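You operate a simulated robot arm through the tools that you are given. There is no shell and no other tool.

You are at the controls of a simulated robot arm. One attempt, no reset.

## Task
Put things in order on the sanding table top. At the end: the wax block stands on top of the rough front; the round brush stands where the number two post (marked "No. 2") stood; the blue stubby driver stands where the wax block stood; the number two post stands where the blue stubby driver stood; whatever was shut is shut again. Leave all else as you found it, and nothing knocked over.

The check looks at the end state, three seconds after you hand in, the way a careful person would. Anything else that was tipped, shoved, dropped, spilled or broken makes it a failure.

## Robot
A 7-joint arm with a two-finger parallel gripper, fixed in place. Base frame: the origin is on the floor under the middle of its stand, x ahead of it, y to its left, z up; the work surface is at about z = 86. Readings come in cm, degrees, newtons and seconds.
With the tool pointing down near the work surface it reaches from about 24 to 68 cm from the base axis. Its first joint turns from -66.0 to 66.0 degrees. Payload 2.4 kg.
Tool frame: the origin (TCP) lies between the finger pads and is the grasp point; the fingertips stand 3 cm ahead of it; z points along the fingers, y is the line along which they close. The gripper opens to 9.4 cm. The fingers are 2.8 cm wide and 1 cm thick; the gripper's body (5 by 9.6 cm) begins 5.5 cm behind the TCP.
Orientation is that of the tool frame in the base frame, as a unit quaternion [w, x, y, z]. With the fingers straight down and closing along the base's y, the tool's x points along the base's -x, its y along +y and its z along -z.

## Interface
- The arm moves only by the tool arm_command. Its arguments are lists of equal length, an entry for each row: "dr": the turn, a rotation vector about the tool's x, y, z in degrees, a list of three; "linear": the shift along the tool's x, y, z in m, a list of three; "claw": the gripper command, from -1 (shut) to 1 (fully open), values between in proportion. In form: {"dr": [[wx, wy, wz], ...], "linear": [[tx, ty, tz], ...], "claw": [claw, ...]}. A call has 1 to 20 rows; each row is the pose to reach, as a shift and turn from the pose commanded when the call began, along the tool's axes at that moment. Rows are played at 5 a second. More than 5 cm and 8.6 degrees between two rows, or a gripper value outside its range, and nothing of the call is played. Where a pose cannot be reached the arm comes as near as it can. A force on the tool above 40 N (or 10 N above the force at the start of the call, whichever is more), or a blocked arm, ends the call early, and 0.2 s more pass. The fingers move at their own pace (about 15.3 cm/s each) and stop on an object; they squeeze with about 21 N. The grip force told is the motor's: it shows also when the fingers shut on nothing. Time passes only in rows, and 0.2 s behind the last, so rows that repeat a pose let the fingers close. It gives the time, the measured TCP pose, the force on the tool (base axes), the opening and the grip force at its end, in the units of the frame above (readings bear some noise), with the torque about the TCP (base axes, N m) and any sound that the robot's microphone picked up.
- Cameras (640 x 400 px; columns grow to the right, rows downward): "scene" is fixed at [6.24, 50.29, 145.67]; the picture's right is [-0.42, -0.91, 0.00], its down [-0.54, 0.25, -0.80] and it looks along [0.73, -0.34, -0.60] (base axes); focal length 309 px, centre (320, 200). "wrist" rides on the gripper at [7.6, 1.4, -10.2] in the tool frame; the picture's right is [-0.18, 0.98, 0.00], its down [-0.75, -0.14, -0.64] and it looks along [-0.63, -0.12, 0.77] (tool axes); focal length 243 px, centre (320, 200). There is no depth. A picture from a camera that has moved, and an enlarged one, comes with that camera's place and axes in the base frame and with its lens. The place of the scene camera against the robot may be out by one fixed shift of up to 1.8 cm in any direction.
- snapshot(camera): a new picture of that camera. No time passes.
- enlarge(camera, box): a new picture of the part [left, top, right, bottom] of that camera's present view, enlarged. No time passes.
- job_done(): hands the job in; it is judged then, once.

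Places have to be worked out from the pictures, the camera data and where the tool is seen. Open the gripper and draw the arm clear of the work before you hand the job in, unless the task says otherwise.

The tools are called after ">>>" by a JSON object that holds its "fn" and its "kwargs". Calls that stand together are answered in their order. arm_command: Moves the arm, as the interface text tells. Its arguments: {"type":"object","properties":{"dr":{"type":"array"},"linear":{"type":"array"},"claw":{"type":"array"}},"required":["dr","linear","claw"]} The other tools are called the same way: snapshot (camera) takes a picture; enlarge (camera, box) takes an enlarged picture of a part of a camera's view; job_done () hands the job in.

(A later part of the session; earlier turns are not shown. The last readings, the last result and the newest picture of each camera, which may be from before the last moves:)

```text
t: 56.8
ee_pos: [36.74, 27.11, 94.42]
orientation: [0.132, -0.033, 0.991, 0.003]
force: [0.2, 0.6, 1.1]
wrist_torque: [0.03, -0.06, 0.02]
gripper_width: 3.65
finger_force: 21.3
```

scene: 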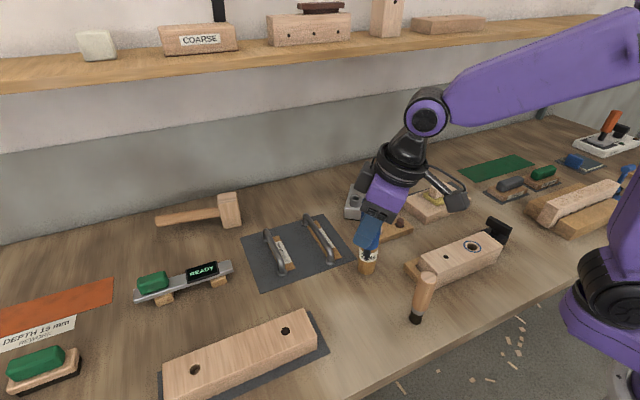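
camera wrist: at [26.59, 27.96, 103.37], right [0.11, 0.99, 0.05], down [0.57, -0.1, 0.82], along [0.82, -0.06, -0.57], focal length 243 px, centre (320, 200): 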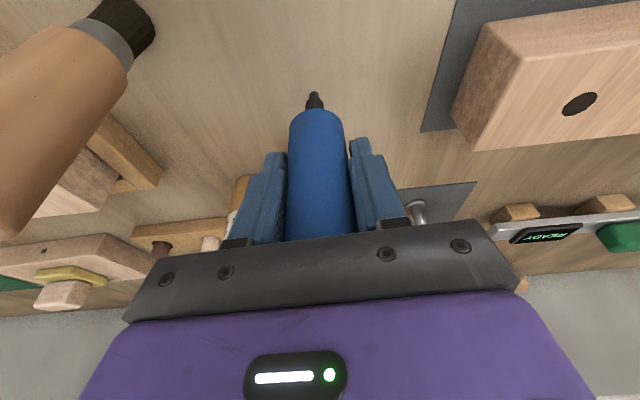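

It is touching lightly now at about 1 N. I open the fingers slowly in small increments.

>>> {"fn": "arm_command", "kwargs": {"dr": [[0, 0, 0], [0, 0, 0], [0, 0, 0], [0, 0, 0], [0, 0, 0], [0, 0, 0]], "linear": [[0, 0, 0], [0, 0, 0], [0, 0, 0], [0, 0, 0], [0, 0, 0], [0, 0, 0]], "claw": [-0.23, -0.21, -0.19, -0.16, -0.12, -0.05]}}

>>> {"fn": "snapshot", "kwargs": {"camera": "wrist"}}

>>> {"fn": "enlarge", "kwargs": {"camera": "scene", "box": [320, 270, 410, 330]}}

```text
t: 58.2
ee_pos: [36.83, 27.04, 94.51]
orientation: [0.132, -0.033, 0.991, 0.003]
force: [1.3, -0.5, -0.5]
wrist_torque: [0.04, -0.03, 0.0]
gripper_width: 4.46
finger_force: 0.1
```

```text
taken
camera wrist: at [26.6, 28.02, 102.58], right [0.11, 0.99, 0.05], down [0.57, -0.1, 0.82], along [0.82, -0.06, -0.57], focal length 243 px, centre (320, 200)
```

wrist: 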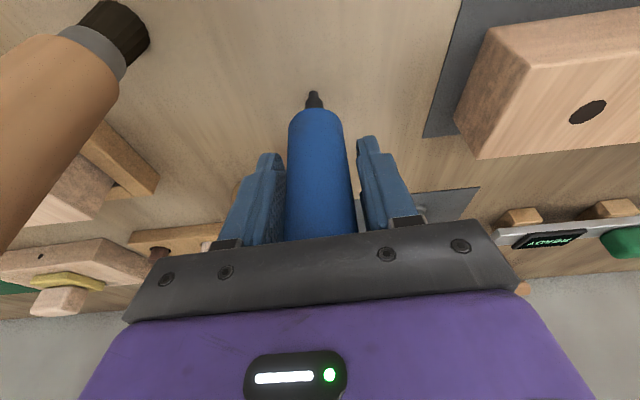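

```text
6.67 times, centred on (365, 300) of scene
camera zoom: at [6.24, 50.29, 145.67], right [-0.42, -0.91, 0.0], down [-0.54, 0.25, -0.8], along [0.73, -0.34, -0.6], focal length 2058 px, centre (20, -467)
```

zoom: 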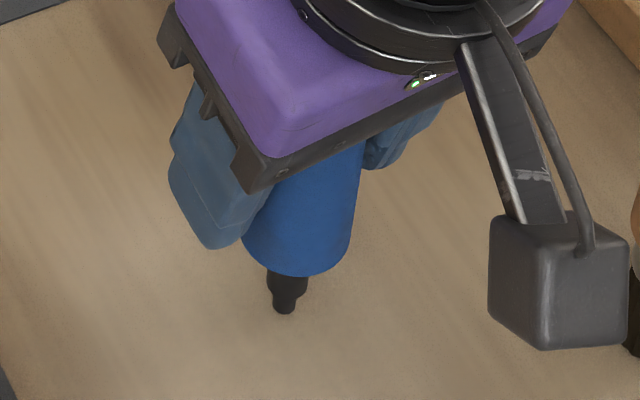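

The driver appears to be standing freely. I zoom in to check that it isn't leaning on a finger before I open wider.

>>> {"fn": "enlarge", "kwargs": {"camera": "wrist", "box": [240, 70, 400, 250]}}

>>> {"fn": "arm_command", "kwargs": {"dr": [[0, 0, 0], [0, 0, 0]], "linear": [[0, 0, 0], [0, 0, 0]], "claw": [0.0, 0.05]}}

>>> {"fn": "enlarge", "kwargs": {"camera": "wrist", "box": [240, 70, 400, 250]}}

```text
2.22 times, centred on (320, 160) of wrist
camera zoom: at [26.6, 28.02, 102.58], right [0.11, 0.99, 0.05], down [0.57, -0.1, 0.82], along [0.82, -0.06, -0.57], focal length 539 px, centre (320, 289)
```

zoom: 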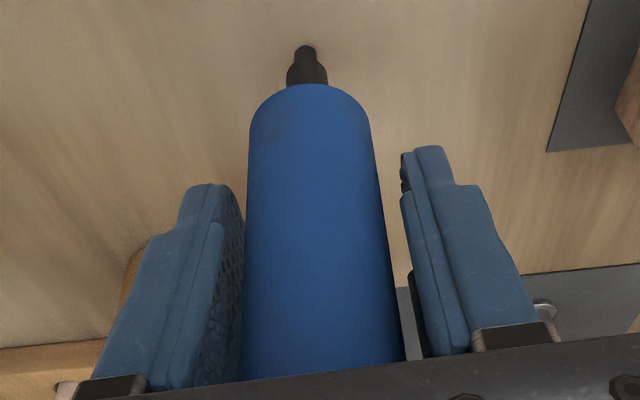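

```text
t: 58.8
ee_pos: [36.69, 27.12, 94.46]
orientation: [0.132, -0.033, 0.991, 0.004]
force: [-0.2, -0.1, -0.2]
wrist_torque: [-0.05, 0.01, -0.01]
gripper_width: 4.96
finger_force: 0.1
```

```text
2.22 times, centred on (320, 160) of wrist
camera zoom: at [26.6, 28.02, 102.58], right [0.11, 0.99, 0.05], down [0.57, -0.1, 0.82], along [0.82, -0.06, -0.57], focal length 539 px, centre (320, 289)
```

zoom: 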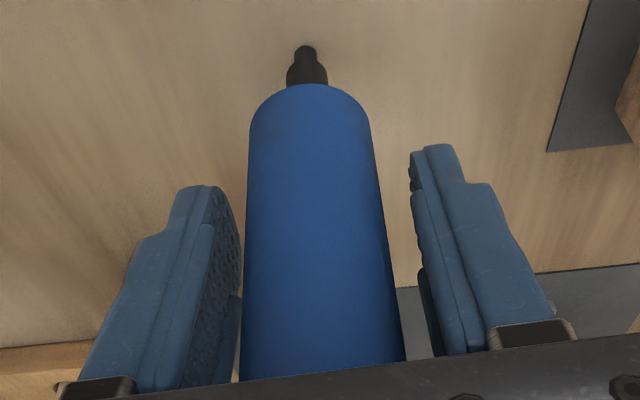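

The driver stayed put while the fingers moved away, so it is standing on its own. I open fully and rise straight up.

>>> {"fn": "arm_command", "kwargs": {"dr": [[0, 0, 0], [0, 0, 0], [0, 0, 0], [0, 0, 0], [0, 0, 0], [0, 0, 0], [0, 0, 0], [0, 0, 0], [0, 0, 0]], "linear": [[0, 0, 0], [0, 0, 0], [0, 0, 0], [-0.0026, 0, -0.0097], [-0.0078, 0, -0.029], [-0.0155, 0, -0.058], [-0.0259, 0, -0.0966], [-0.0362, 0, -0.1352], [-0.0466, 0, -0.1739]], "claw": [0.3, 0.6, 1, 1, 1, 1, 1, 1, 1]}}

>>> {"fn": "snapshot", "kwargs": {"camera": "wrist"}}

>>> {"fn": "snapshot", "kwargs": {"camera": "scene"}}

>>> {"fn": "enlarge", "kwargs": {"camera": "scene", "box": [320, 250, 420, 330]}}

```text
t: 60.8
ee_pos: [36.65, 27.09, 112.48]
orientation: [0.131, -0.033, 0.991, 0.004]
force: [0.5, -0.4, 0.2]
wrist_torque: [0.02, 0.03, 0.02]
gripper_width: 9.4
finger_force: 0.0
```

```text
taken
camera wrist: at [26.5, 27.97, 120.64], right [0.11, 0.99, 0.05], down [0.57, -0.1, 0.82], along [0.82, -0.07, -0.58], focal length 243 px, centre (320, 200)
```

wrist: 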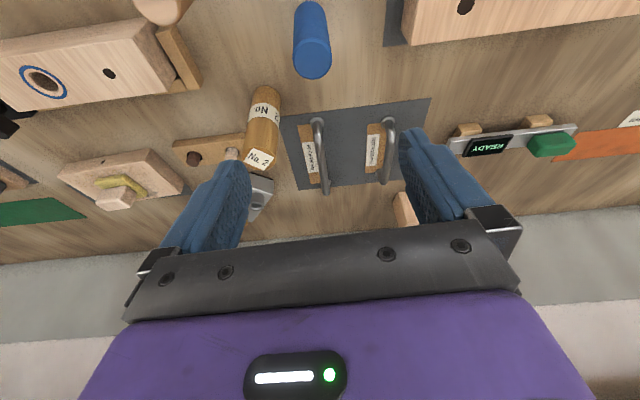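

```text
taken
```

scene: 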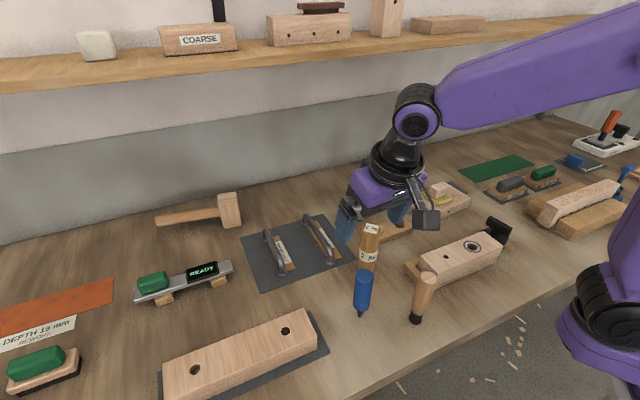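

```text
5.00 times, centred on (370, 290) of scene
camera zoom: at [6.23, 50.29, 145.67], right [-0.42, -0.91, 0.0], down [-0.54, 0.25, -0.8], along [0.73, -0.34, -0.6], focal length 1543 px, centre (70, -250)
```

zoom: 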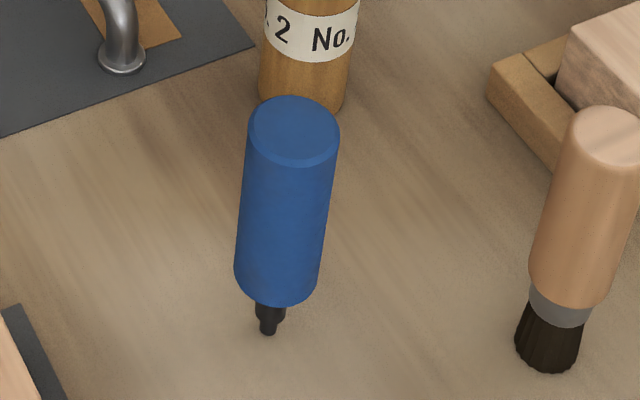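

The driver stands upright in its new place. Next is the No. 2 post, which I zoom in on to get its position accurately.

>>> {"fn": "enlarge", "kwargs": {"camera": "wrist", "box": [210, 70, 310, 190]}}

>>> {"fn": "enlarge", "kwargs": {"camera": "scene", "box": [330, 210, 410, 290]}}

```text
3.33 times, centred on (260, 130) of wrist
camera zoom: at [26.5, 27.97, 120.64], right [0.11, 0.99, 0.05], down [0.57, -0.1, 0.82], along [0.82, -0.07, -0.58], focal length 809 px, centre (520, 433)
```

zoom: 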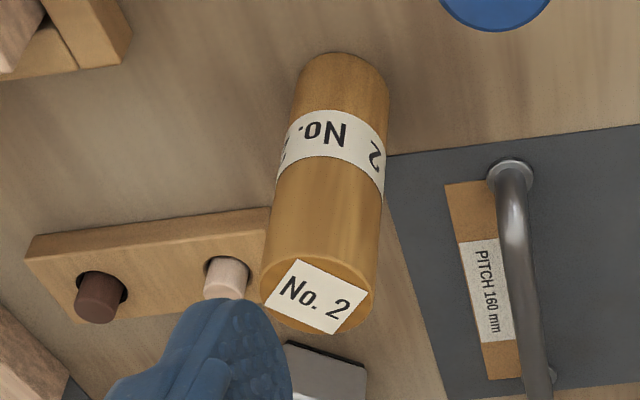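

```text
5.00 times, centred on (370, 250) of scene
camera zoom: at [6.23, 50.29, 145.67], right [-0.42, -0.91, 0.0], down [-0.54, 0.25, -0.8], along [0.73, -0.34, -0.6], focal length 1543 px, centre (70, -50)
```

zoom: 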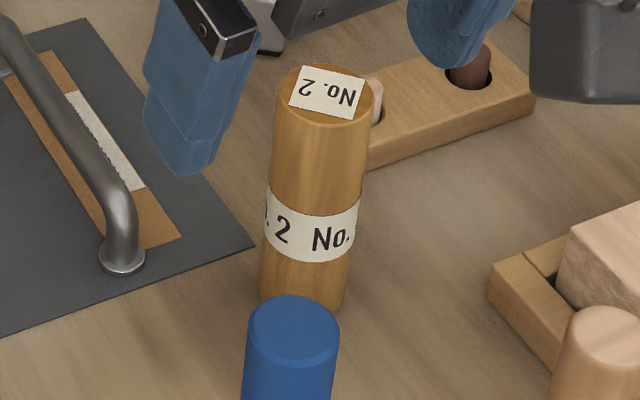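

The views agree on the post at (46.8, 19.2), top z ≈ 99.1, diameter about 4.2 cm. I move above it with the same tilted orientation to check alignment.

>>> {"fn": "arm_command", "kwargs": {"dr": [[0, 0, 0], [0, 0, 0], [0, 0, 0], [0, 0, 0], [0, 0, 0], [0, 0, 0], [0, 0, 0]], "linear": [[-0.0235, -0.0213, 0.0062], [-0.0466, -0.0426, 0.0125], [-0.07, -0.064, 0.0187], [-0.0931, -0.0851, 0.0249], [-0.0853, -0.0851, 0.0539], [-0.0776, -0.0851, 0.0829], [-0.0776, -0.0851, 0.0829]], "claw": [1, 1, 1, 1, 1, 1, 1]}}

>>> {"fn": "snapshot", "kwargs": {"camera": "wrist"}}

>>> {"fn": "enlarge", "kwargs": {"camera": "wrist", "box": [240, 0, 400, 140]}}

```text
t: 62.4
ee_pos: [46.87, 19.23, 106.64]
orientation: [0.132, -0.033, 0.991, 0.003]
force: [0.1, 0.5, 0.2]
wrist_torque: [0.02, 0.0, -0.02]
gripper_width: 9.39
finger_force: 0.1
```

```text
taken
camera wrist: at [36.7, 20.12, 114.61], right [0.11, 0.99, 0.05], down [0.57, -0.1, 0.82], along [0.82, -0.06, -0.57], focal length 243 px, centre (320, 200)
```

wrist: 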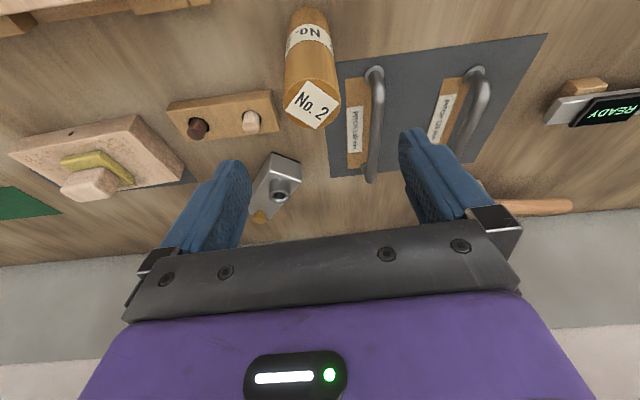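

```text
2.86 times, centred on (320, 70) of wrist
camera zoom: at [36.7, 20.12, 114.61], right [0.11, 0.99, 0.05], down [0.57, -0.1, 0.82], along [0.82, -0.06, -0.57], focal length 693 px, centre (320, 571)
```

zoom: 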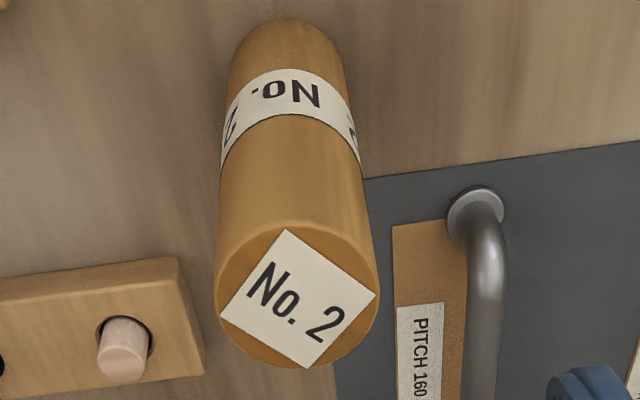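

The post's top works out at (46.9, 19.1), nearly centred between the fingers. I shift 1 mm and descend to TCP z ≈ 95.5.

>>> {"fn": "arm_command", "kwargs": {"dr": [[0, 0, 0], [0, 0, 0], [0, 0, 0], [0, 0, 0], [0, 0, 0], [0, 0, 0]], "linear": [[0.0073, -0.0012, 0.029], [0.0151, -0.0012, 0.058], [0.0229, -0.0012, 0.087], [0.0268, -0.0012, 0.1015], [0.0284, -0.0012, 0.1077], [0.0284, -0.0012, 0.1077]], "claw": [1, 1, 1, 1, 1, 1]}}

>>> {"fn": "snapshot", "kwargs": {"camera": "wrist"}}

>>> {"fn": "enlarge", "kwargs": {"camera": "scene", "box": [310, 190, 430, 300]}}

```text
t: 63.8
ee_pos: [46.86, 19.2, 95.39]
orientation: [0.132, -0.033, 0.991, 0.004]
force: [0.3, -0.1, -0.3]
wrist_torque: [0.03, -0.02, 0.02]
gripper_width: 9.41
finger_force: 0.1
```

```text
taken
camera wrist: at [36.85, 20.02, 103.49], right [0.11, 0.99, 0.05], down [0.57, -0.1, 0.82], along [0.82, -0.06, -0.57], focal length 243 px, centre (320, 200)
```

wrist: 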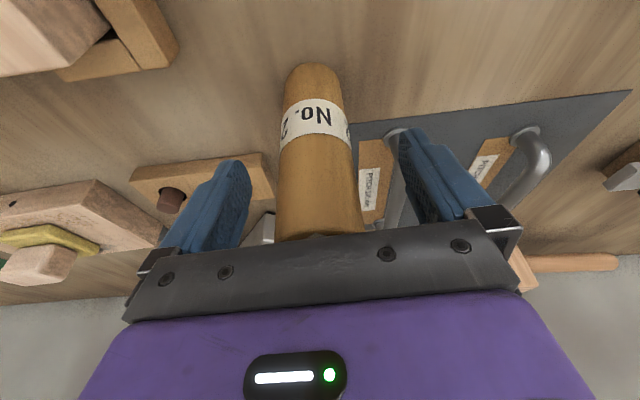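

```text
3.64 times, centred on (370, 245) of scene
camera zoom: at [6.24, 50.29, 145.67], right [-0.42, -0.91, 0.0], down [-0.54, 0.25, -0.8], along [0.73, -0.34, -0.6], focal length 1122 px, centre (138, 36)
```

zoom: 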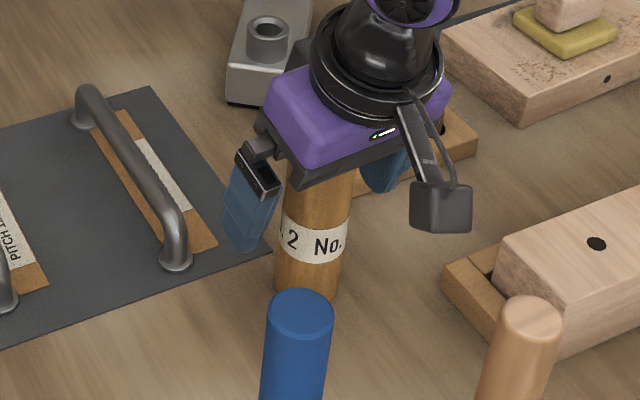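

The post is between the fingers and well clear of its neighbours. I close slowly.

>>> {"fn": "arm_command", "kwargs": {"dr": [[0, 0, 0], [0, 0, 0], [0, 0, 0], [0, 0, 0], [0, 0, 0]], "linear": [[0, 0, 0], [0, 0, 0], [0, 0, 0], [0, 0, 0], [0, 0, 0]], "claw": [0.4, 0.1, 0.02, -0.01, -0.03]}}

>>> {"fn": "enlarge", "kwargs": {"camera": "wrist", "box": [220, 50, 420, 250]}}

```text
t: 65.0
ee_pos: [47.03, 19.01, 95.53]
orientation: [0.132, -0.033, 0.991, 0.003]
force: [0.1, 0.4, -0.1]
wrist_torque: [-0.04, 0.01, 0.0]
gripper_width: 4.54
finger_force: 0.2
```

```text
2.00 times, centred on (320, 150) of wrist
camera zoom: at [36.85, 20.01, 103.51], right [0.11, 0.99, 0.05], down [0.57, -0.1, 0.82], along [0.82, -0.06, -0.57], focal length 485 px, centre (320, 300)
```

zoom: 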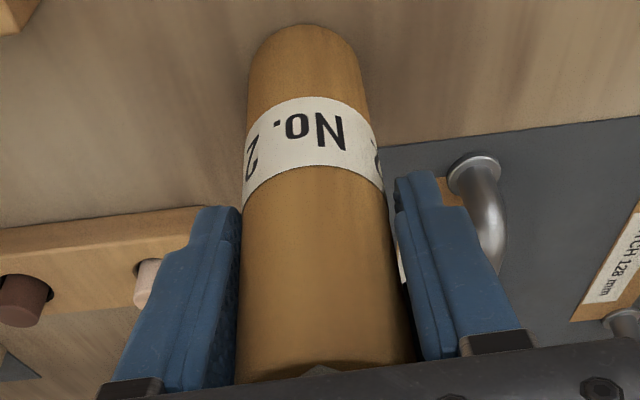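

The left gap is nearly closed while the right gap is about 3 mm. I shift the gripper 1.2 mm to the left and then close further.

>>> {"fn": "arm_command", "kwargs": {"dr": [[0, 0, 0], [0, 0, 0], [0, 0, 0], [0, 0, 0], [0, 0, 0], [0, 0, 0], [0, 0, 0], [0, 0, 0]], "linear": [[0, -0.0012, 0], [0, -0.0012, 0], [0, -0.0012, 0], [0, -0.0012, 0], [0, -0.0012, 0], [0, -0.0012, 0], [0, -0.0012, 0], [0, -0.0012, 0]], "claw": [-0.02, -0.05, -0.07, -0.09, -0.11, -0.14, -1, -1]}}

>>> {"fn": "enlarge", "kwargs": {"camera": "wrist", "box": [220, 50, 420, 250]}}

>>> {"fn": "enlarge", "kwargs": {"camera": "scene", "box": [310, 190, 430, 300]}}

```text
t: 66.8
ee_pos: [46.89, 18.97, 95.4]
orientation: [0.133, -0.033, 0.991, 0.004]
force: [0.5, -0.7, -0.2]
wrist_torque: [0.01, -0.02, -0.01]
gripper_width: 4.46
finger_force: 21.7
```

```text
2.00 times, centred on (320, 150) of wrist
camera zoom: at [36.85, 19.9, 103.48], right [0.11, 0.99, 0.05], down [0.57, -0.1, 0.82], along [0.82, -0.06, -0.57], focal length 485 px, centre (320, 300)
```

zoom: 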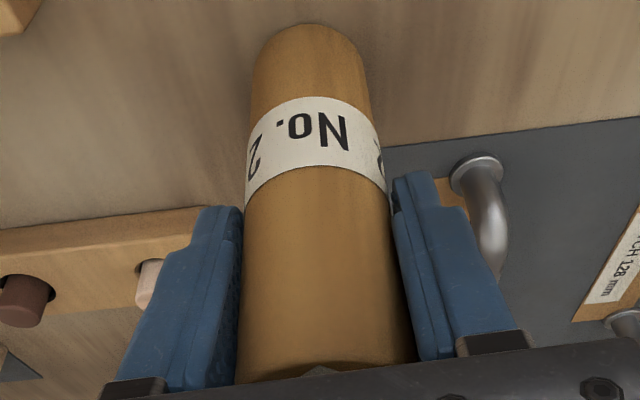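

```text
3.64 times, centred on (370, 245) of scene
camera zoom: at [6.24, 50.29, 145.67], right [-0.42, -0.91, 0.0], down [-0.54, 0.25, -0.8], along [0.73, -0.34, -0.6], focal length 1122 px, centre (138, 36)
```

zoom: 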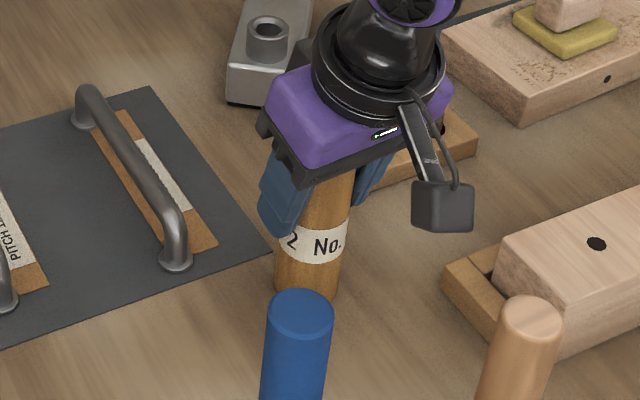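

The post is held at 4.46 cm and its base didn't shift. I lift slowly and check the hold.

>>> {"fn": "arm_command", "kwargs": {"dr": [[0, 0, 0], [0, 0, 0], [0, 0, 0], [0, 0, 0], [0, 0, 0], [0, 0, 0]], "linear": [[-0.0005, 0, -0.0019], [-0.0013, 0, -0.0048], [-0.0026, 0, -0.0097], [-0.0052, 0, -0.0193], [-0.0078, 0, -0.029], [-0.0078, 0, -0.029]], "claw": [-1, -1, -1, -1, -1, -1]}}

>>> {"fn": "snapshot", "kwargs": {"camera": "wrist"}}

>>> {"fn": "enlarge", "kwargs": {"camera": "scene", "box": [310, 190, 430, 300]}}

```text
t: 68.2
ee_pos: [46.92, 18.99, 98.39]
orientation: [0.131, -0.033, 0.991, 0.004]
force: [0.1, -0.7, -1.8]
wrist_torque: [0.0, 0.01, -0.02]
gripper_width: 4.44
finger_force: 21.1
```

```text
taken
camera wrist: at [36.8, 19.93, 106.49], right [0.11, 0.99, 0.05], down [0.57, -0.1, 0.82], along [0.82, -0.06, -0.57], focal length 243 px, centre (320, 200)
```

wrist: 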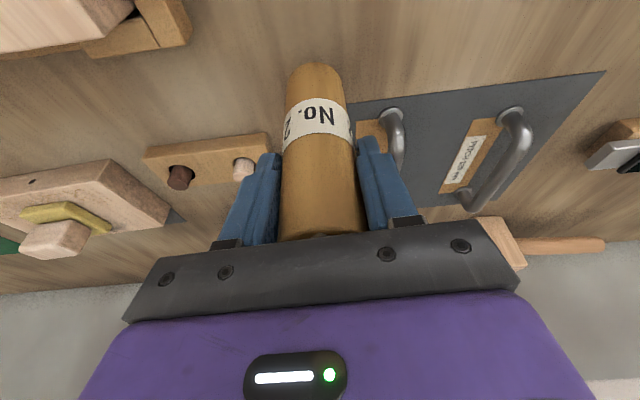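

```text
3.64 times, centred on (370, 245) of scene
camera zoom: at [6.24, 50.29, 145.67], right [-0.42, -0.91, 0.0], down [-0.54, 0.25, -0.8], along [0.73, -0.34, -0.6], focal length 1122 px, centre (138, 36)
```

zoom: 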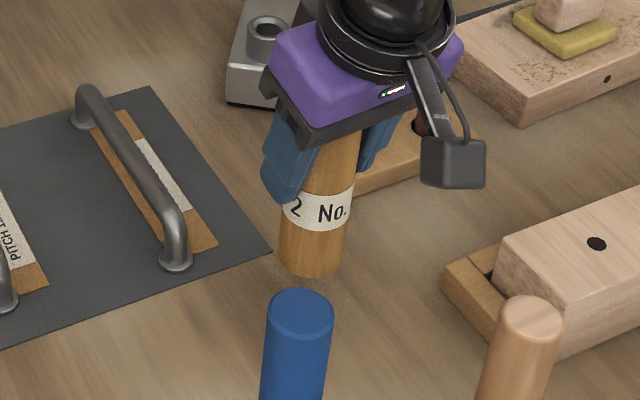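

It is held firmly. I raise it, carry it over the pulls toward the driver's old place at (49.2, 47.15), and turn the tool about the vertical to face radially for reach.

>>> {"fn": "arm_command", "kwargs": {"dr": [[0, 0, 0], [0, 0, 0], [0, 0, 0], [0, 0, 0], [-1.76, 0, -6.57], [-3.52, 0, -13.14], [-5.18, 0, -19.32], [-6.93, 0, -25.89], [-8.69, 0, -32.46], [-10.35, 0, -38.64], [-10.35, 0, -38.64], [-10.35, 0, -38.64]], "linear": [[-0.0078, 0, -0.029], [-0.0155, 0, -0.058], [-0.0233, 0, -0.0869], [-0.0256, 0.0168, -0.0863], [-0.031, 0.0558, -0.0848], [-0.0368, 0.0977, -0.0833], [-0.0427, 0.1396, -0.0817], [-0.0485, 0.1815, -0.0801], [-0.0543, 0.2234, -0.0786], [-0.0589, 0.2569, -0.0773], [-0.062, 0.2792, -0.0765], [-0.062, 0.2792, -0.0765]], "claw": [-1, -1, -1, -1, -1, -1, -1, -1, -1, -1, -1, -1]}}

>>> {"fn": "snapshot", "kwargs": {"camera": "wrist"}}

>>> {"fn": "snapshot", "kwargs": {"camera": "scene"}}

```text
t: 70.8
ee_pos: [49.06, 47.22, 107.36]
orientation: [0.122, -0.37, 0.92, 0.048]
force: [-0.3, -0.4, -2.1]
wrist_torque: [0.02, 0.0, -0.01]
gripper_width: 4.45
finger_force: 21.2
```

```text
taken
camera wrist: at [40.86, 41.4, 115.54], right [-0.55, 0.83, 0.04], down [0.5, 0.29, 0.82], along [0.67, 0.47, -0.58], focal length 243 px, centre (320, 200)
```

wrist: 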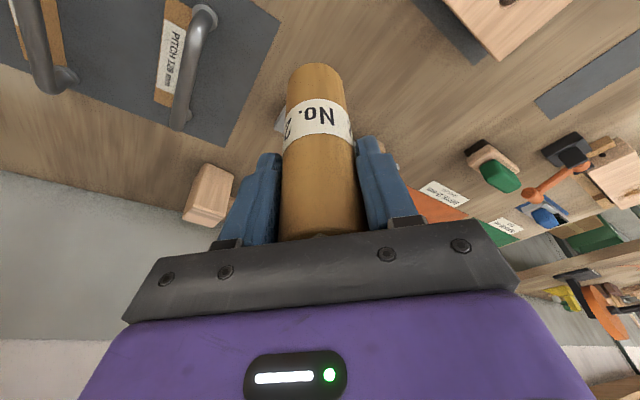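

```text
taken
```

scene: 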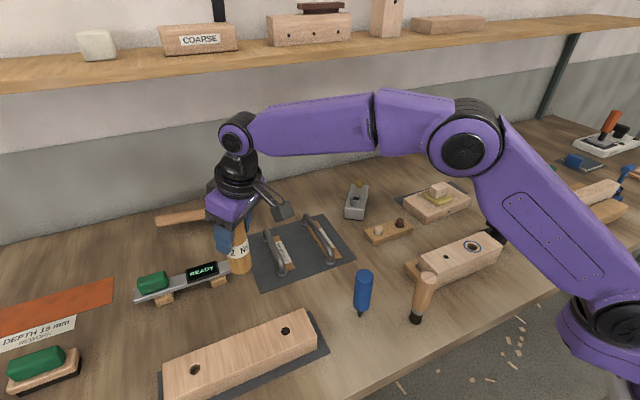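

The post is above the spot and the mat corner is about 3 cm from its axis, so it clears the mat. I descend to within about 1 cm of contact.

>>> {"fn": "arm_command", "kwargs": {"dr": [[0, 0, 0], [0, 0, 0], [0, 0, 0], [0, 0, 0], [0, 0, 0]], "linear": [[0.0091, 0, 0.0338], [0.0181, 0, 0.0676], [0.0246, 0, 0.0918], [0.0285, 0, 0.1062], [0.0285, 0, 0.1062]], "claw": [-1, -1, -1, -1, -1]}}

>>> {"fn": "snapshot", "kwargs": {"camera": "wrist"}}

>>> {"fn": "enlarge", "kwargs": {"camera": "scene", "box": [190, 220, 310, 320]}}

```text
t: 72.0
ee_pos: [49.09, 47.0, 96.38]
orientation: [0.122, -0.37, 0.92, 0.048]
force: [-0.6, 0.1, -1.3]
wrist_torque: [-0.03, 0.0, 0.0]
gripper_width: 4.43
finger_force: 20.8
```

```text
taken
camera wrist: at [40.79, 41.36, 104.45], right [-0.55, 0.83, 0.04], down [0.5, 0.29, 0.82], along [0.67, 0.47, -0.58], focal length 243 px, centre (320, 200)
```

wrist: 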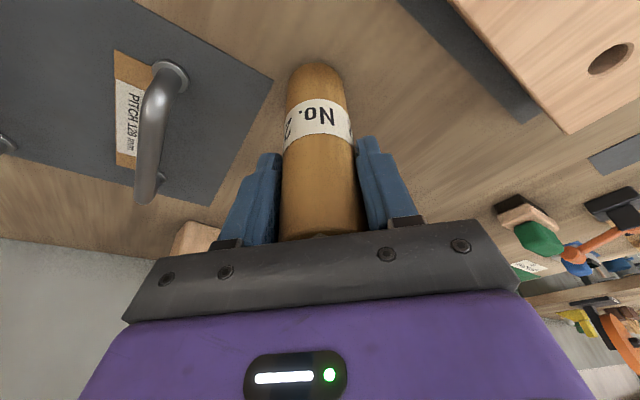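

```text
4.00 times, centred on (250, 270) of scene
camera zoom: at [6.24, 50.3, 145.67], right [-0.42, -0.91, 0.0], down [-0.54, 0.25, -0.8], along [0.73, -0.34, -0.6], focal length 1235 px, centre (600, -80)
```

zoom: 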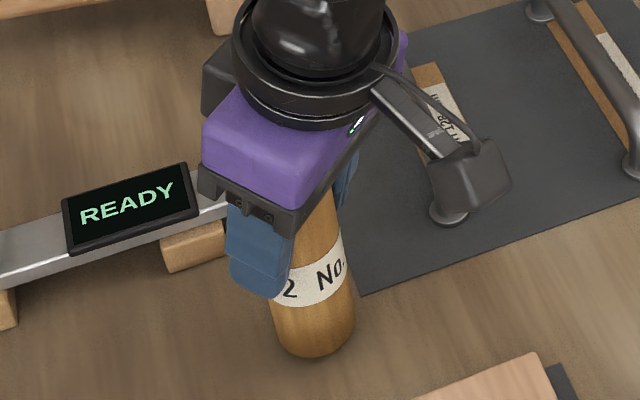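

The base lines up within about 3 mm of where the driver's tip was. I nudge it 1.5 mm inward and creep down towards the contact height of about 95.4.

>>> {"fn": "arm_command", "kwargs": {"dr": [[0, 0, 0], [0, 0, 0], [0, 0, 0]], "linear": [[0.0022, 0, 0.0025], [0.003, 0, 0.0054], [0.003, 0, 0.0054]], "claw": [-1, -1, -1]}}

```text
t: 72.8
ee_pos: [48.96, 47.03, 95.72]
orientation: [0.122, -0.37, 0.92, 0.047]
force: [-0.7, 0.2, -1.7]
wrist_torque: [0.0, 0.02, 0.0]
gripper_width: 4.47
finger_force: 20.7
```

No contact yet at 95.75. I go down another 2 mm.

>>> {"fn": "arm_command", "kwargs": {"dr": [[0, 0, 0], [0, 0, 0], [0, 0, 0]], "linear": [[0.0003, 0, 0.001], [0.0005, 0, 0.0019], [0.0005, 0, 0.0019]], "claw": [-1, -1, -1]}}

```text
t: 73.6
ee_pos: [49.1, 47.05, 95.64]
orientation: [0.122, -0.369, 0.92, 0.048]
force: [0.0, 0.1, -1.6]
wrist_torque: [0.02, -0.01, -0.04]
gripper_width: 4.44
finger_force: 21.4
```

Still free, with the force at −1.6 N. I go down 1 mm more.

>>> {"fn": "arm_command", "kwargs": {"dr": [[0, 0, 0], [0, 0, 0], [0, 0, 0]], "linear": [[0.0001, 0, 0.0005], [0.0003, 0, 0.001], [0.0003, 0, 0.001]], "claw": [-1, -1, -1]}}

```text
t: 74.4
ee_pos: [49.07, 47.18, 95.53]
orientation: [0.123, -0.37, 0.92, 0.048]
force: [0.3, -0.1, -1.7]
wrist_torque: [0.02, 0.0, 0.0]
gripper_width: 4.43
finger_force: 20.8
```

Still no contact at about 95.5, so I take another 1 mm step.

>>> {"fn": "arm_command", "kwargs": {"dr": [[0, 0, 0], [0, 0, 0], [0, 0, 0]], "linear": [[0.0001, 0, 0.0005], [0.0003, 0, 0.001], [0.0003, 0, 0.001]], "claw": [-1, -1, -1]}}

```text
t: 75.2
ee_pos: [48.79, 47.0, 95.38]
orientation: [0.124, -0.369, 0.92, 0.048]
force: [-0.7, -1.0, 2.5]
wrist_torque: [-0.11, -0.01, -0.03]
gripper_width: 4.42
finger_force: 20.3
```

The force is now +2.5 N, so the post touches down. I release slowly.

>>> {"fn": "arm_command", "kwargs": {"dr": [[0, 0, 0], [0, 0, 0], [0, 0, 0], [0, 0, 0], [0, 0, 0], [0, 0, 0]], "linear": [[0, 0, 0], [0, 0, 0], [0, 0, 0], [0, 0, 0], [0, 0, 0], [0, 0, 0]], "claw": [-0.05, -0.03, 0.0, 0.05, 0.12, 0.2]}}

>>> {"fn": "snapshot", "kwargs": {"camera": "wrist"}}

>>> {"fn": "enlarge", "kwargs": {"camera": "scene", "box": [190, 220, 310, 320]}}

```text
t: 76.6
ee_pos: [48.86, 47.05, 95.31]
orientation: [0.123, -0.369, 0.92, 0.047]
force: [0.1, -0.2, 0.0]
wrist_torque: [0.01, -0.02, 0.03]
gripper_width: 5.64
finger_force: 0.0
```

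```text
taken
camera wrist: at [40.73, 41.27, 103.46], right [-0.55, 0.83, 0.04], down [0.5, 0.29, 0.82], along [0.67, 0.47, -0.58], focal length 243 px, centre (320, 200)
```

wrist: 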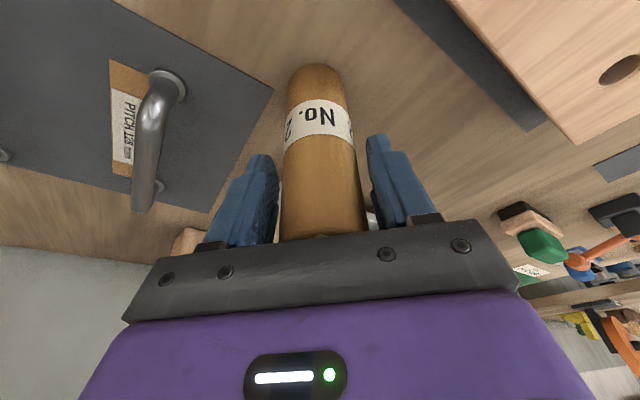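

```text
4.00 times, centred on (250, 270) of scene
camera zoom: at [6.24, 50.29, 145.67], right [-0.42, -0.91, 0.0], down [-0.54, 0.25, -0.8], along [0.73, -0.34, -0.6], focal length 1235 px, centre (600, -80)
```

zoom: 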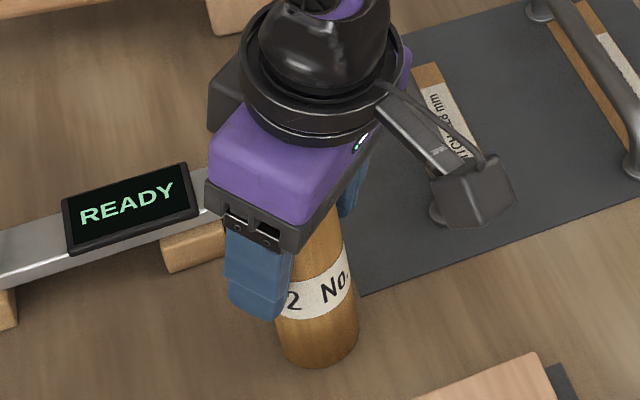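

The post stands at the driver's old spot, about 2 mm off in the scene view. I open fully and rise straight up.

>>> {"fn": "arm_command", "kwargs": {"dr": [[0, 0, 0], [0, 0, 0], [0, 0, 0], [0, 0, 0], [0, 0, 0], [0, 0, 0], [0, 0, 0], [0, 0, 0]], "linear": [[0, 0, 0], [0, 0, 0], [-0.0026, 0, -0.0097], [-0.0078, 0, -0.029], [-0.0155, 0, -0.058], [-0.0259, 0, -0.0966], [-0.0362, 0, -0.1352], [-0.0466, 0, -0.1739]], "claw": [0.6, 1, 1, 1, 1, 1, 1, 1]}}

>>> {"fn": "snapshot", "kwargs": {"camera": "wrist"}}

>>> {"fn": "snapshot", "kwargs": {"camera": "scene"}}

>>> {"fn": "enlarge", "kwargs": {"camera": "scene", "box": [390, 260, 460, 330]}}

```text
t: 78.4
ee_pos: [48.8, 47.13, 113.36]
orientation: [0.123, -0.37, 0.92, 0.047]
force: [0.2, -0.2, 0.4]
wrist_torque: [0.0, -0.02, 0.02]
gripper_width: 9.4
finger_force: 0.1
```

```text
taken
camera wrist: at [40.62, 41.28, 121.44], right [-0.55, 0.83, 0.05], down [0.5, 0.29, 0.82], along [0.67, 0.47, -0.58], focal length 243 px, centre (320, 200)
```

wrist: 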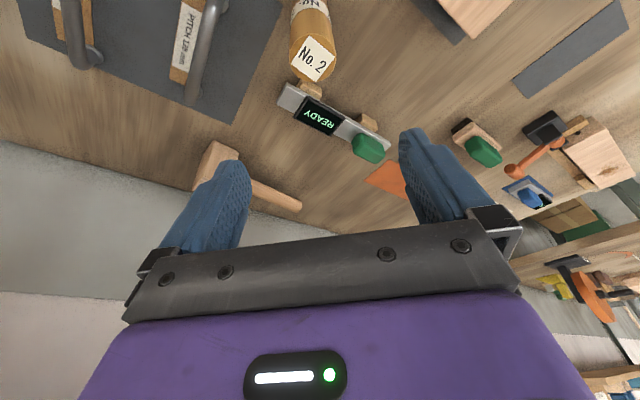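

```text
taken
```

scene: 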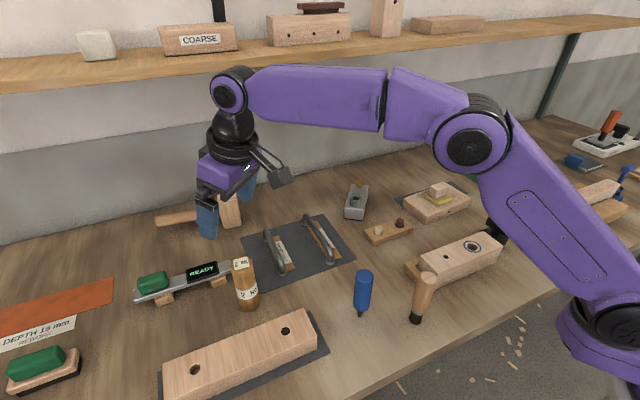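

```text
5.71 times, centred on (425, 295) of scene
camera zoom: at [6.24, 50.29, 145.67], right [-0.42, -0.91, 0.0], down [-0.54, 0.25, -0.8], along [0.73, -0.34, -0.6], focal length 1764 px, centre (-280, -343)
```

zoom: 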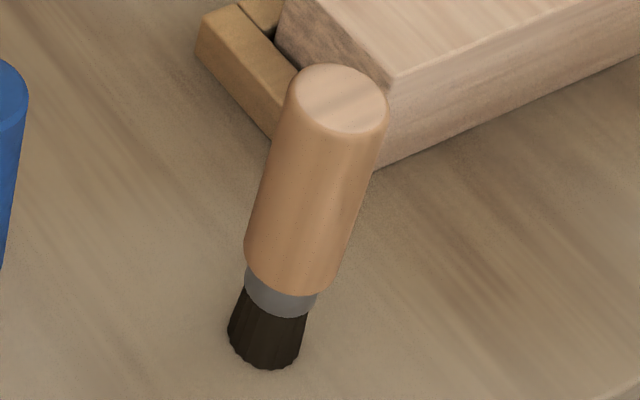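

The post stands free and everything else is in place. Now the brush, near (31, 17.3). I move toward it while levelling the tool back to vertical.

>>> {"fn": "arm_command", "kwargs": {"dr": [[0, 0, 0], [0, 2, 0], [0, 5, 0], [0, 8, 0], [0, 11, 0], [0, 13, 0], [0, 15, 0], [0, 15, 0], [0, 15, 0]], "linear": [[0.02, -0.0066, -0.003], [0.0576, -0.0191, -0.0087], [0.0951, -0.0315, -0.0143], [0.1327, -0.044, -0.02], [0.1702, -0.0564, -0.0257], [0.2078, -0.0688, -0.0313], [0.2453, -0.0813, -0.037], [0.2829, -0.0937, -0.0427], [0.3004, -0.0995, -0.0453]], "claw": [1, 1, 1, 1, 1, 1, 1, 1, 1]}}

>>> {"fn": "arm_command", "kwargs": {"dr": [[0, 0, 7], [0, 0, 14], [0, 0, 21], [0, 0, 28], [0, 0, 35], [0, 0, 40], [0, 0, 43.7], [0, 0, 43.7]], "linear": [[0, 0, 0], [0, 0, 0], [0, 0, 0], [0, 0, 0], [0, 0, 0], [0, 0, 0], [0, 0, 0], [0, 0, 0]], "claw": [1, 1, 1, 1, 1, 1, 1, 1]}}

>>> {"fn": "snapshot", "kwargs": {"camera": "wrist"}}

>>> {"fn": "snapshot", "kwargs": {"camera": "scene"}}

```text
t: 80.4
ee_pos: [33.91, 18.95, 110.06]
orientation: [0.001, -0.373, 0.928, -0.001]
force: [0.6, -0.5, -0.9]
wrist_torque: [0.01, 0.01, 0.02]
gripper_width: 9.42
finger_force: 0.0
```

```text
t: 82.2
ee_pos: [34.0, 19.03, 109.86]
orientation: [0.001, 0.0, 1.0, 0.0]
force: [-0.2, 0.7, 0.1]
wrist_torque: [-0.01, -0.01, -0.01]
gripper_width: 9.4
finger_force: 0.1
```

```text
taken
camera wrist: at [26.37, 20.56, 120.36], right [0.18, 0.98, 0.0], down [0.75, -0.14, 0.64], along [0.63, -0.12, -0.76], focal length 243 px, centre (320, 200)
```

wrist: 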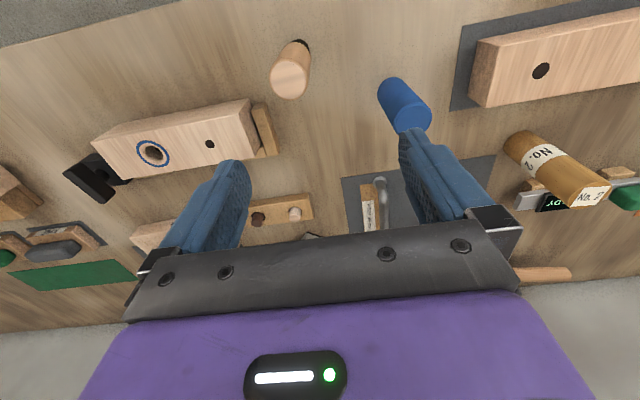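

```text
taken
```

scene: 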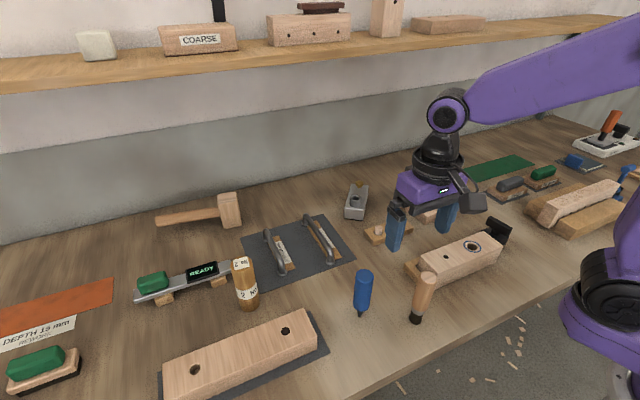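

The tool is vertical again with zero yaw, and the brush and driver are both visible. I zoom in to locate the brush precisely.

>>> {"fn": "enlarge", "kwargs": {"camera": "wrist", "box": [240, 20, 340, 120]}}

```text
4.00 times, centred on (290, 70) of wrist
camera zoom: at [26.37, 20.56, 120.36], right [0.18, 0.98, 0.0], down [0.75, -0.14, 0.64], along [0.63, -0.12, -0.76], focal length 970 px, centre (440, 720)
```

zoom: 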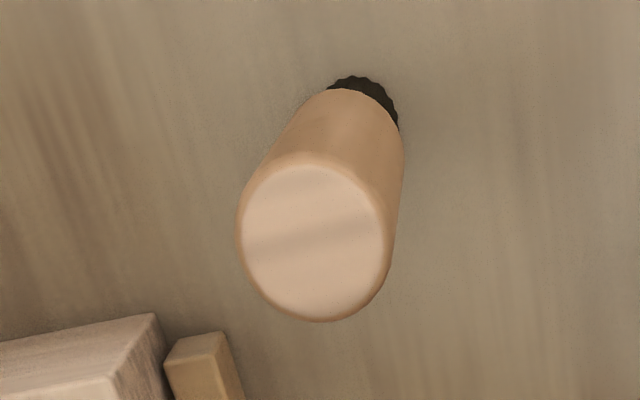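

The brush's axis is at (30.75, 17.2), top z ≈ 100, handle about 3.1 cm across. I move over it and down to just above its top.

>>> {"fn": "arm_command", "kwargs": {"dr": [[0, 0, 0], [0, 0, 0], [0, 0, 0], [0, 0, 0]], "linear": [[0.016, -0.009, 0], [0.0325, -0.0183, 0], [0.0325, -0.0183, 0.04], [0.0325, -0.0183, 0.04]], "claw": [1, 1, 1, 1]}}

>>> {"fn": "snapshot", "kwargs": {"camera": "wrist"}}

>>> {"fn": "enlarge", "kwargs": {"camera": "wrist", "box": [230, 0, 410, 140]}}

>>> {"fn": "enlarge", "kwargs": {"camera": "scene", "box": [350, 210, 490, 330]}}

```text
t: 83.2
ee_pos: [30.76, 17.11, 105.9]
orientation: [0.002, 0.0, 1.0, 0.0]
force: [0.0, -0.5, -0.1]
wrist_torque: [0.01, 0.0, -0.03]
gripper_width: 9.41
finger_force: 0.0
```

```text
taken
camera wrist: at [23.15, 18.68, 116.3], right [0.18, 0.98, 0.0], down [0.75, -0.14, 0.64], along [0.63, -0.12, -0.76], focal length 243 px, centre (320, 200)
```

wrist: 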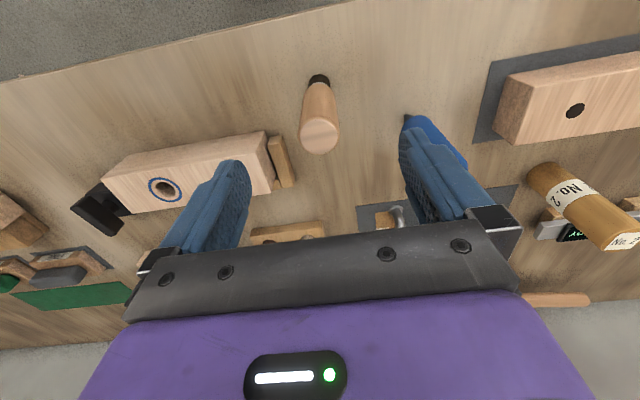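

```text
2.86 times, centred on (320, 70) of wrist
camera zoom: at [23.15, 18.68, 116.3], right [0.18, 0.98, 0.0], down [0.75, -0.14, 0.64], along [0.63, -0.12, -0.76], focal length 693 px, centre (320, 571)
```

zoom: 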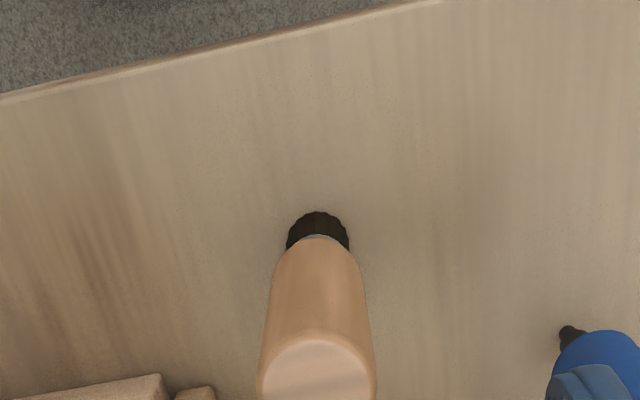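

```text
3.33 times, centred on (420, 270) of scene
camera zoom: at [6.23, 50.29, 145.67], right [-0.42, -0.91, 0.0], down [-0.54, 0.25, -0.8], along [0.73, -0.34, -0.6], focal length 1029 px, centre (-13, -33)
```

zoom: 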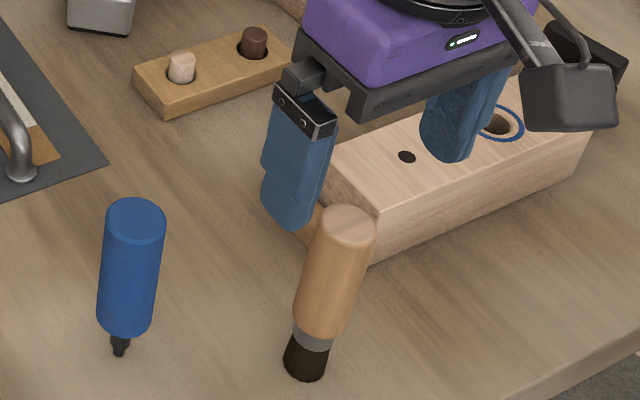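

The brush is centred between the open fingers within about 1 mm. I descend to TCP z ≈ 95.8.

>>> {"fn": "arm_command", "kwargs": {"dr": [[0, 0, 0], [0, 0, 0], [0, 0, 0], [0, 0, 0], [0, 0, 0]], "linear": [[0.001, 0, 0.03], [0.001, 0, 0.06], [0.001, 0, 0.085], [0.001, 0, 0.1], [0.001, 0, 0.1]], "claw": [1, 1, 1, 1, 1]}}

>>> {"fn": "snapshot", "kwargs": {"camera": "wrist"}}

>>> {"fn": "enlarge", "kwargs": {"camera": "scene", "box": [350, 210, 490, 330]}}

```text
t: 84.4
ee_pos: [30.65, 17.13, 95.93]
orientation: [0.002, -0.001, 1.0, 0.0]
force: [0.9, 0.7, -0.1]
wrist_torque: [-0.02, 0.01, -0.03]
gripper_width: 9.4
finger_force: 0.0
```

```text
taken
camera wrist: at [23.1, 18.67, 106.4], right [0.18, 0.98, 0.0], down [0.75, -0.14, 0.64], along [0.63, -0.12, -0.76], focal length 243 px, centre (320, 200)
```

wrist: 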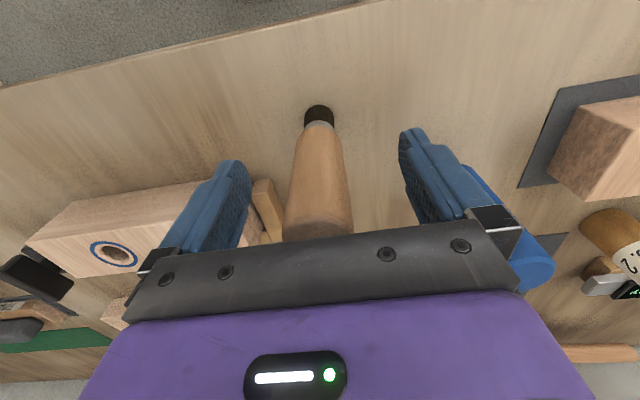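

```text
3.33 times, centred on (420, 270) of scene
camera zoom: at [6.24, 50.29, 145.67], right [-0.42, -0.91, 0.0], down [-0.54, 0.25, -0.8], along [0.73, -0.34, -0.6], focal length 1029 px, centre (-13, -33)
```

zoom: 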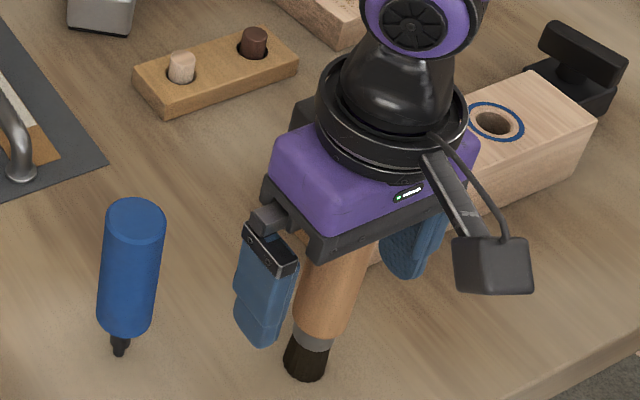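

Clear all round. I close slowly in steps to about 3.8 cm and look.

>>> {"fn": "arm_command", "kwargs": {"dr": [[0, 0, 0], [0, 0, 0], [0, 0, 0], [0, 0, 0], [0, 0, 0]], "linear": [[0, 0, 0], [0, 0, 0], [0, 0, 0], [0, 0, 0], [0, 0, 0]], "claw": [0.4, 0.1, -0.05, -0.13, -0.17]}}

>>> {"fn": "enlarge", "kwargs": {"camera": "wrist", "box": [220, 80, 420, 250]}}

```text
t: 85.6
ee_pos: [30.78, 17.24, 96.05]
orientation: [0.002, -0.001, 1.0, 0.001]
force: [1.4, -1.0, -0.5]
wrist_torque: [0.03, -0.04, 0.03]
gripper_width: 3.87
finger_force: 0.0
```

```text
2.35 times, centred on (320, 165) of wrist
camera zoom: at [23.11, 18.67, 106.42], right [0.18, 0.98, 0.0], down [0.75, -0.14, 0.64], along [0.63, -0.12, -0.76], focal length 571 px, centre (320, 282)
```

zoom: 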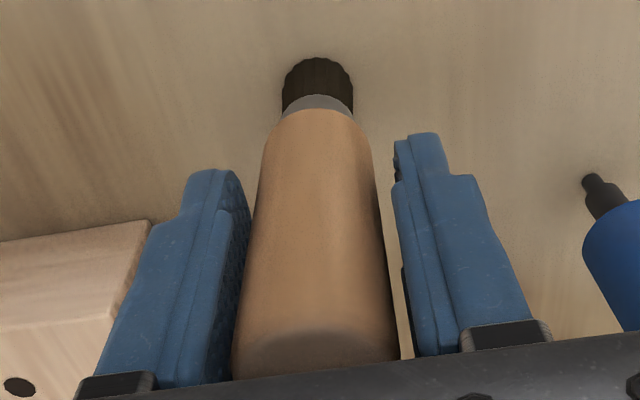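

The left gap is slightly smaller than the right one. I shift 0.8 mm left and close gently until gripped.

>>> {"fn": "arm_command", "kwargs": {"dr": [[0, 0, 0], [0, 0, 0], [0, 0, 0], [0, 0, 0], [0, 0, 0], [0, 0, 0], [0, 0, 0], [0, 0, 0], [0, 0, 0], [0, 0, 0]], "linear": [[0, -0.0008, 0], [0, -0.0008, 0], [0, -0.0008, 0], [0, -0.0008, 0], [0, -0.0008, 0], [0, -0.0008, 0], [0, -0.0008, 0], [0, -0.0008, 0], [0, -0.0008, 0], [0, -0.0008, 0]], "claw": [-0.17, -0.2, -0.23, -0.26, -0.29, -0.32, -0.35, -0.4, -1, -1]}}

>>> {"fn": "enlarge", "kwargs": {"camera": "wrist", "box": [220, 80, 420, 250]}}

>>> {"fn": "enlarge", "kwargs": {"camera": "scene", "box": [350, 210, 490, 330]}}

```text
t: 87.8
ee_pos: [30.71, 17.04, 96.05]
orientation: [0.002, -0.001, 1.0, 0.0]
force: [-1.1, 0.2, -0.2]
wrist_torque: [-0.02, 0.07, -0.03]
gripper_width: 3.15
finger_force: 20.7
```

```text
2.35 times, centred on (320, 165) of wrist
camera zoom: at [23.1, 18.59, 106.42], right [0.18, 0.98, 0.0], down [0.75, -0.14, 0.64], along [0.63, -0.12, -0.76], focal length 571 px, centre (320, 282)
```

zoom: 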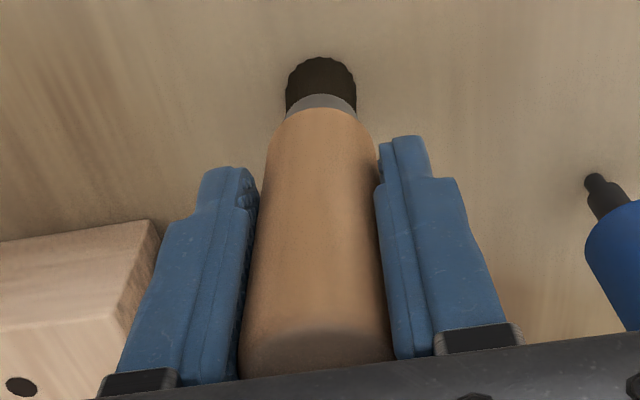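

```text
3.33 times, centred on (420, 270) of scene
camera zoom: at [6.23, 50.29, 145.67], right [-0.42, -0.91, 0.0], down [-0.54, 0.25, -0.8], along [0.73, -0.34, -0.6], focal length 1029 px, centre (-13, -33)
```

zoom: 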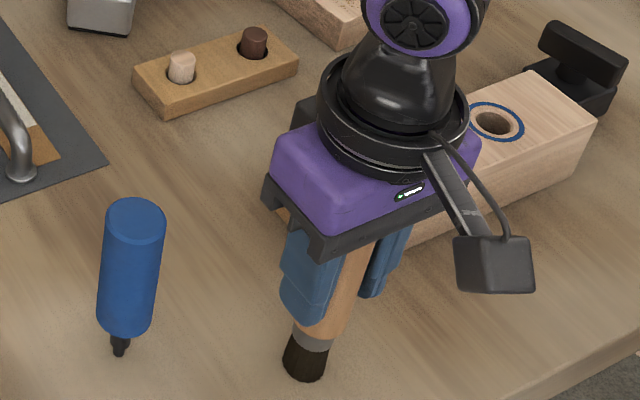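

The brush is gripped at 3.15 cm and its base is unmoved. I lift slowly.

>>> {"fn": "arm_command", "kwargs": {"dr": [[0, 0, 0], [0, 0, 0], [0, 0, 0], [0, 0, 0], [0, 0, 0], [0, 0, 0]], "linear": [[0, 0, -0.002], [0, 0, -0.005], [0, 0, -0.01], [0, 0, -0.02], [0, 0, -0.03], [0, 0, -0.03]], "claw": [-1, -1, -1, -1, -1, -1]}}

>>> {"fn": "snapshot", "kwargs": {"camera": "wrist"}}

>>> {"fn": "enlarge", "kwargs": {"camera": "scene", "box": [350, 210, 490, 330]}}

```text
t: 89.2
ee_pos: [30.6, 17.13, 98.98]
orientation: [0.002, -0.001, 1.0, 0.001]
force: [-0.1, -0.1, -0.6]
wrist_torque: [0.01, 0.0, 0.01]
gripper_width: 3.18
finger_force: 21.2
```

```text
taken
camera wrist: at [23.03, 18.64, 109.41], right [0.18, 0.98, 0.0], down [0.75, -0.14, 0.64], along [0.63, -0.12, -0.76], focal length 243 px, centre (320, 200)
```

wrist: 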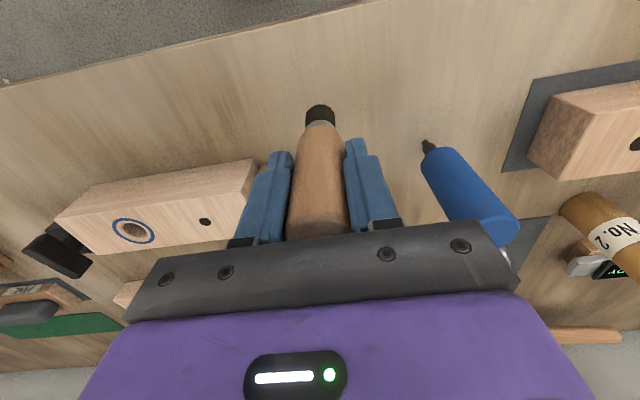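

```text
3.33 times, centred on (420, 270) of scene
camera zoom: at [6.24, 50.29, 145.67], right [-0.42, -0.91, 0.0], down [-0.54, 0.25, -0.8], along [0.73, -0.34, -0.6], focal length 1029 px, centre (-13, -33)
```

zoom: 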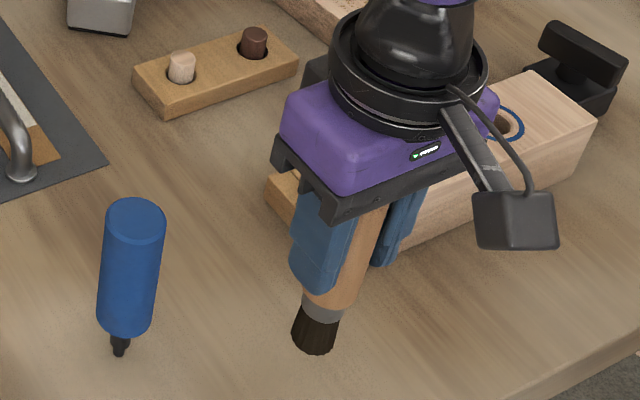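

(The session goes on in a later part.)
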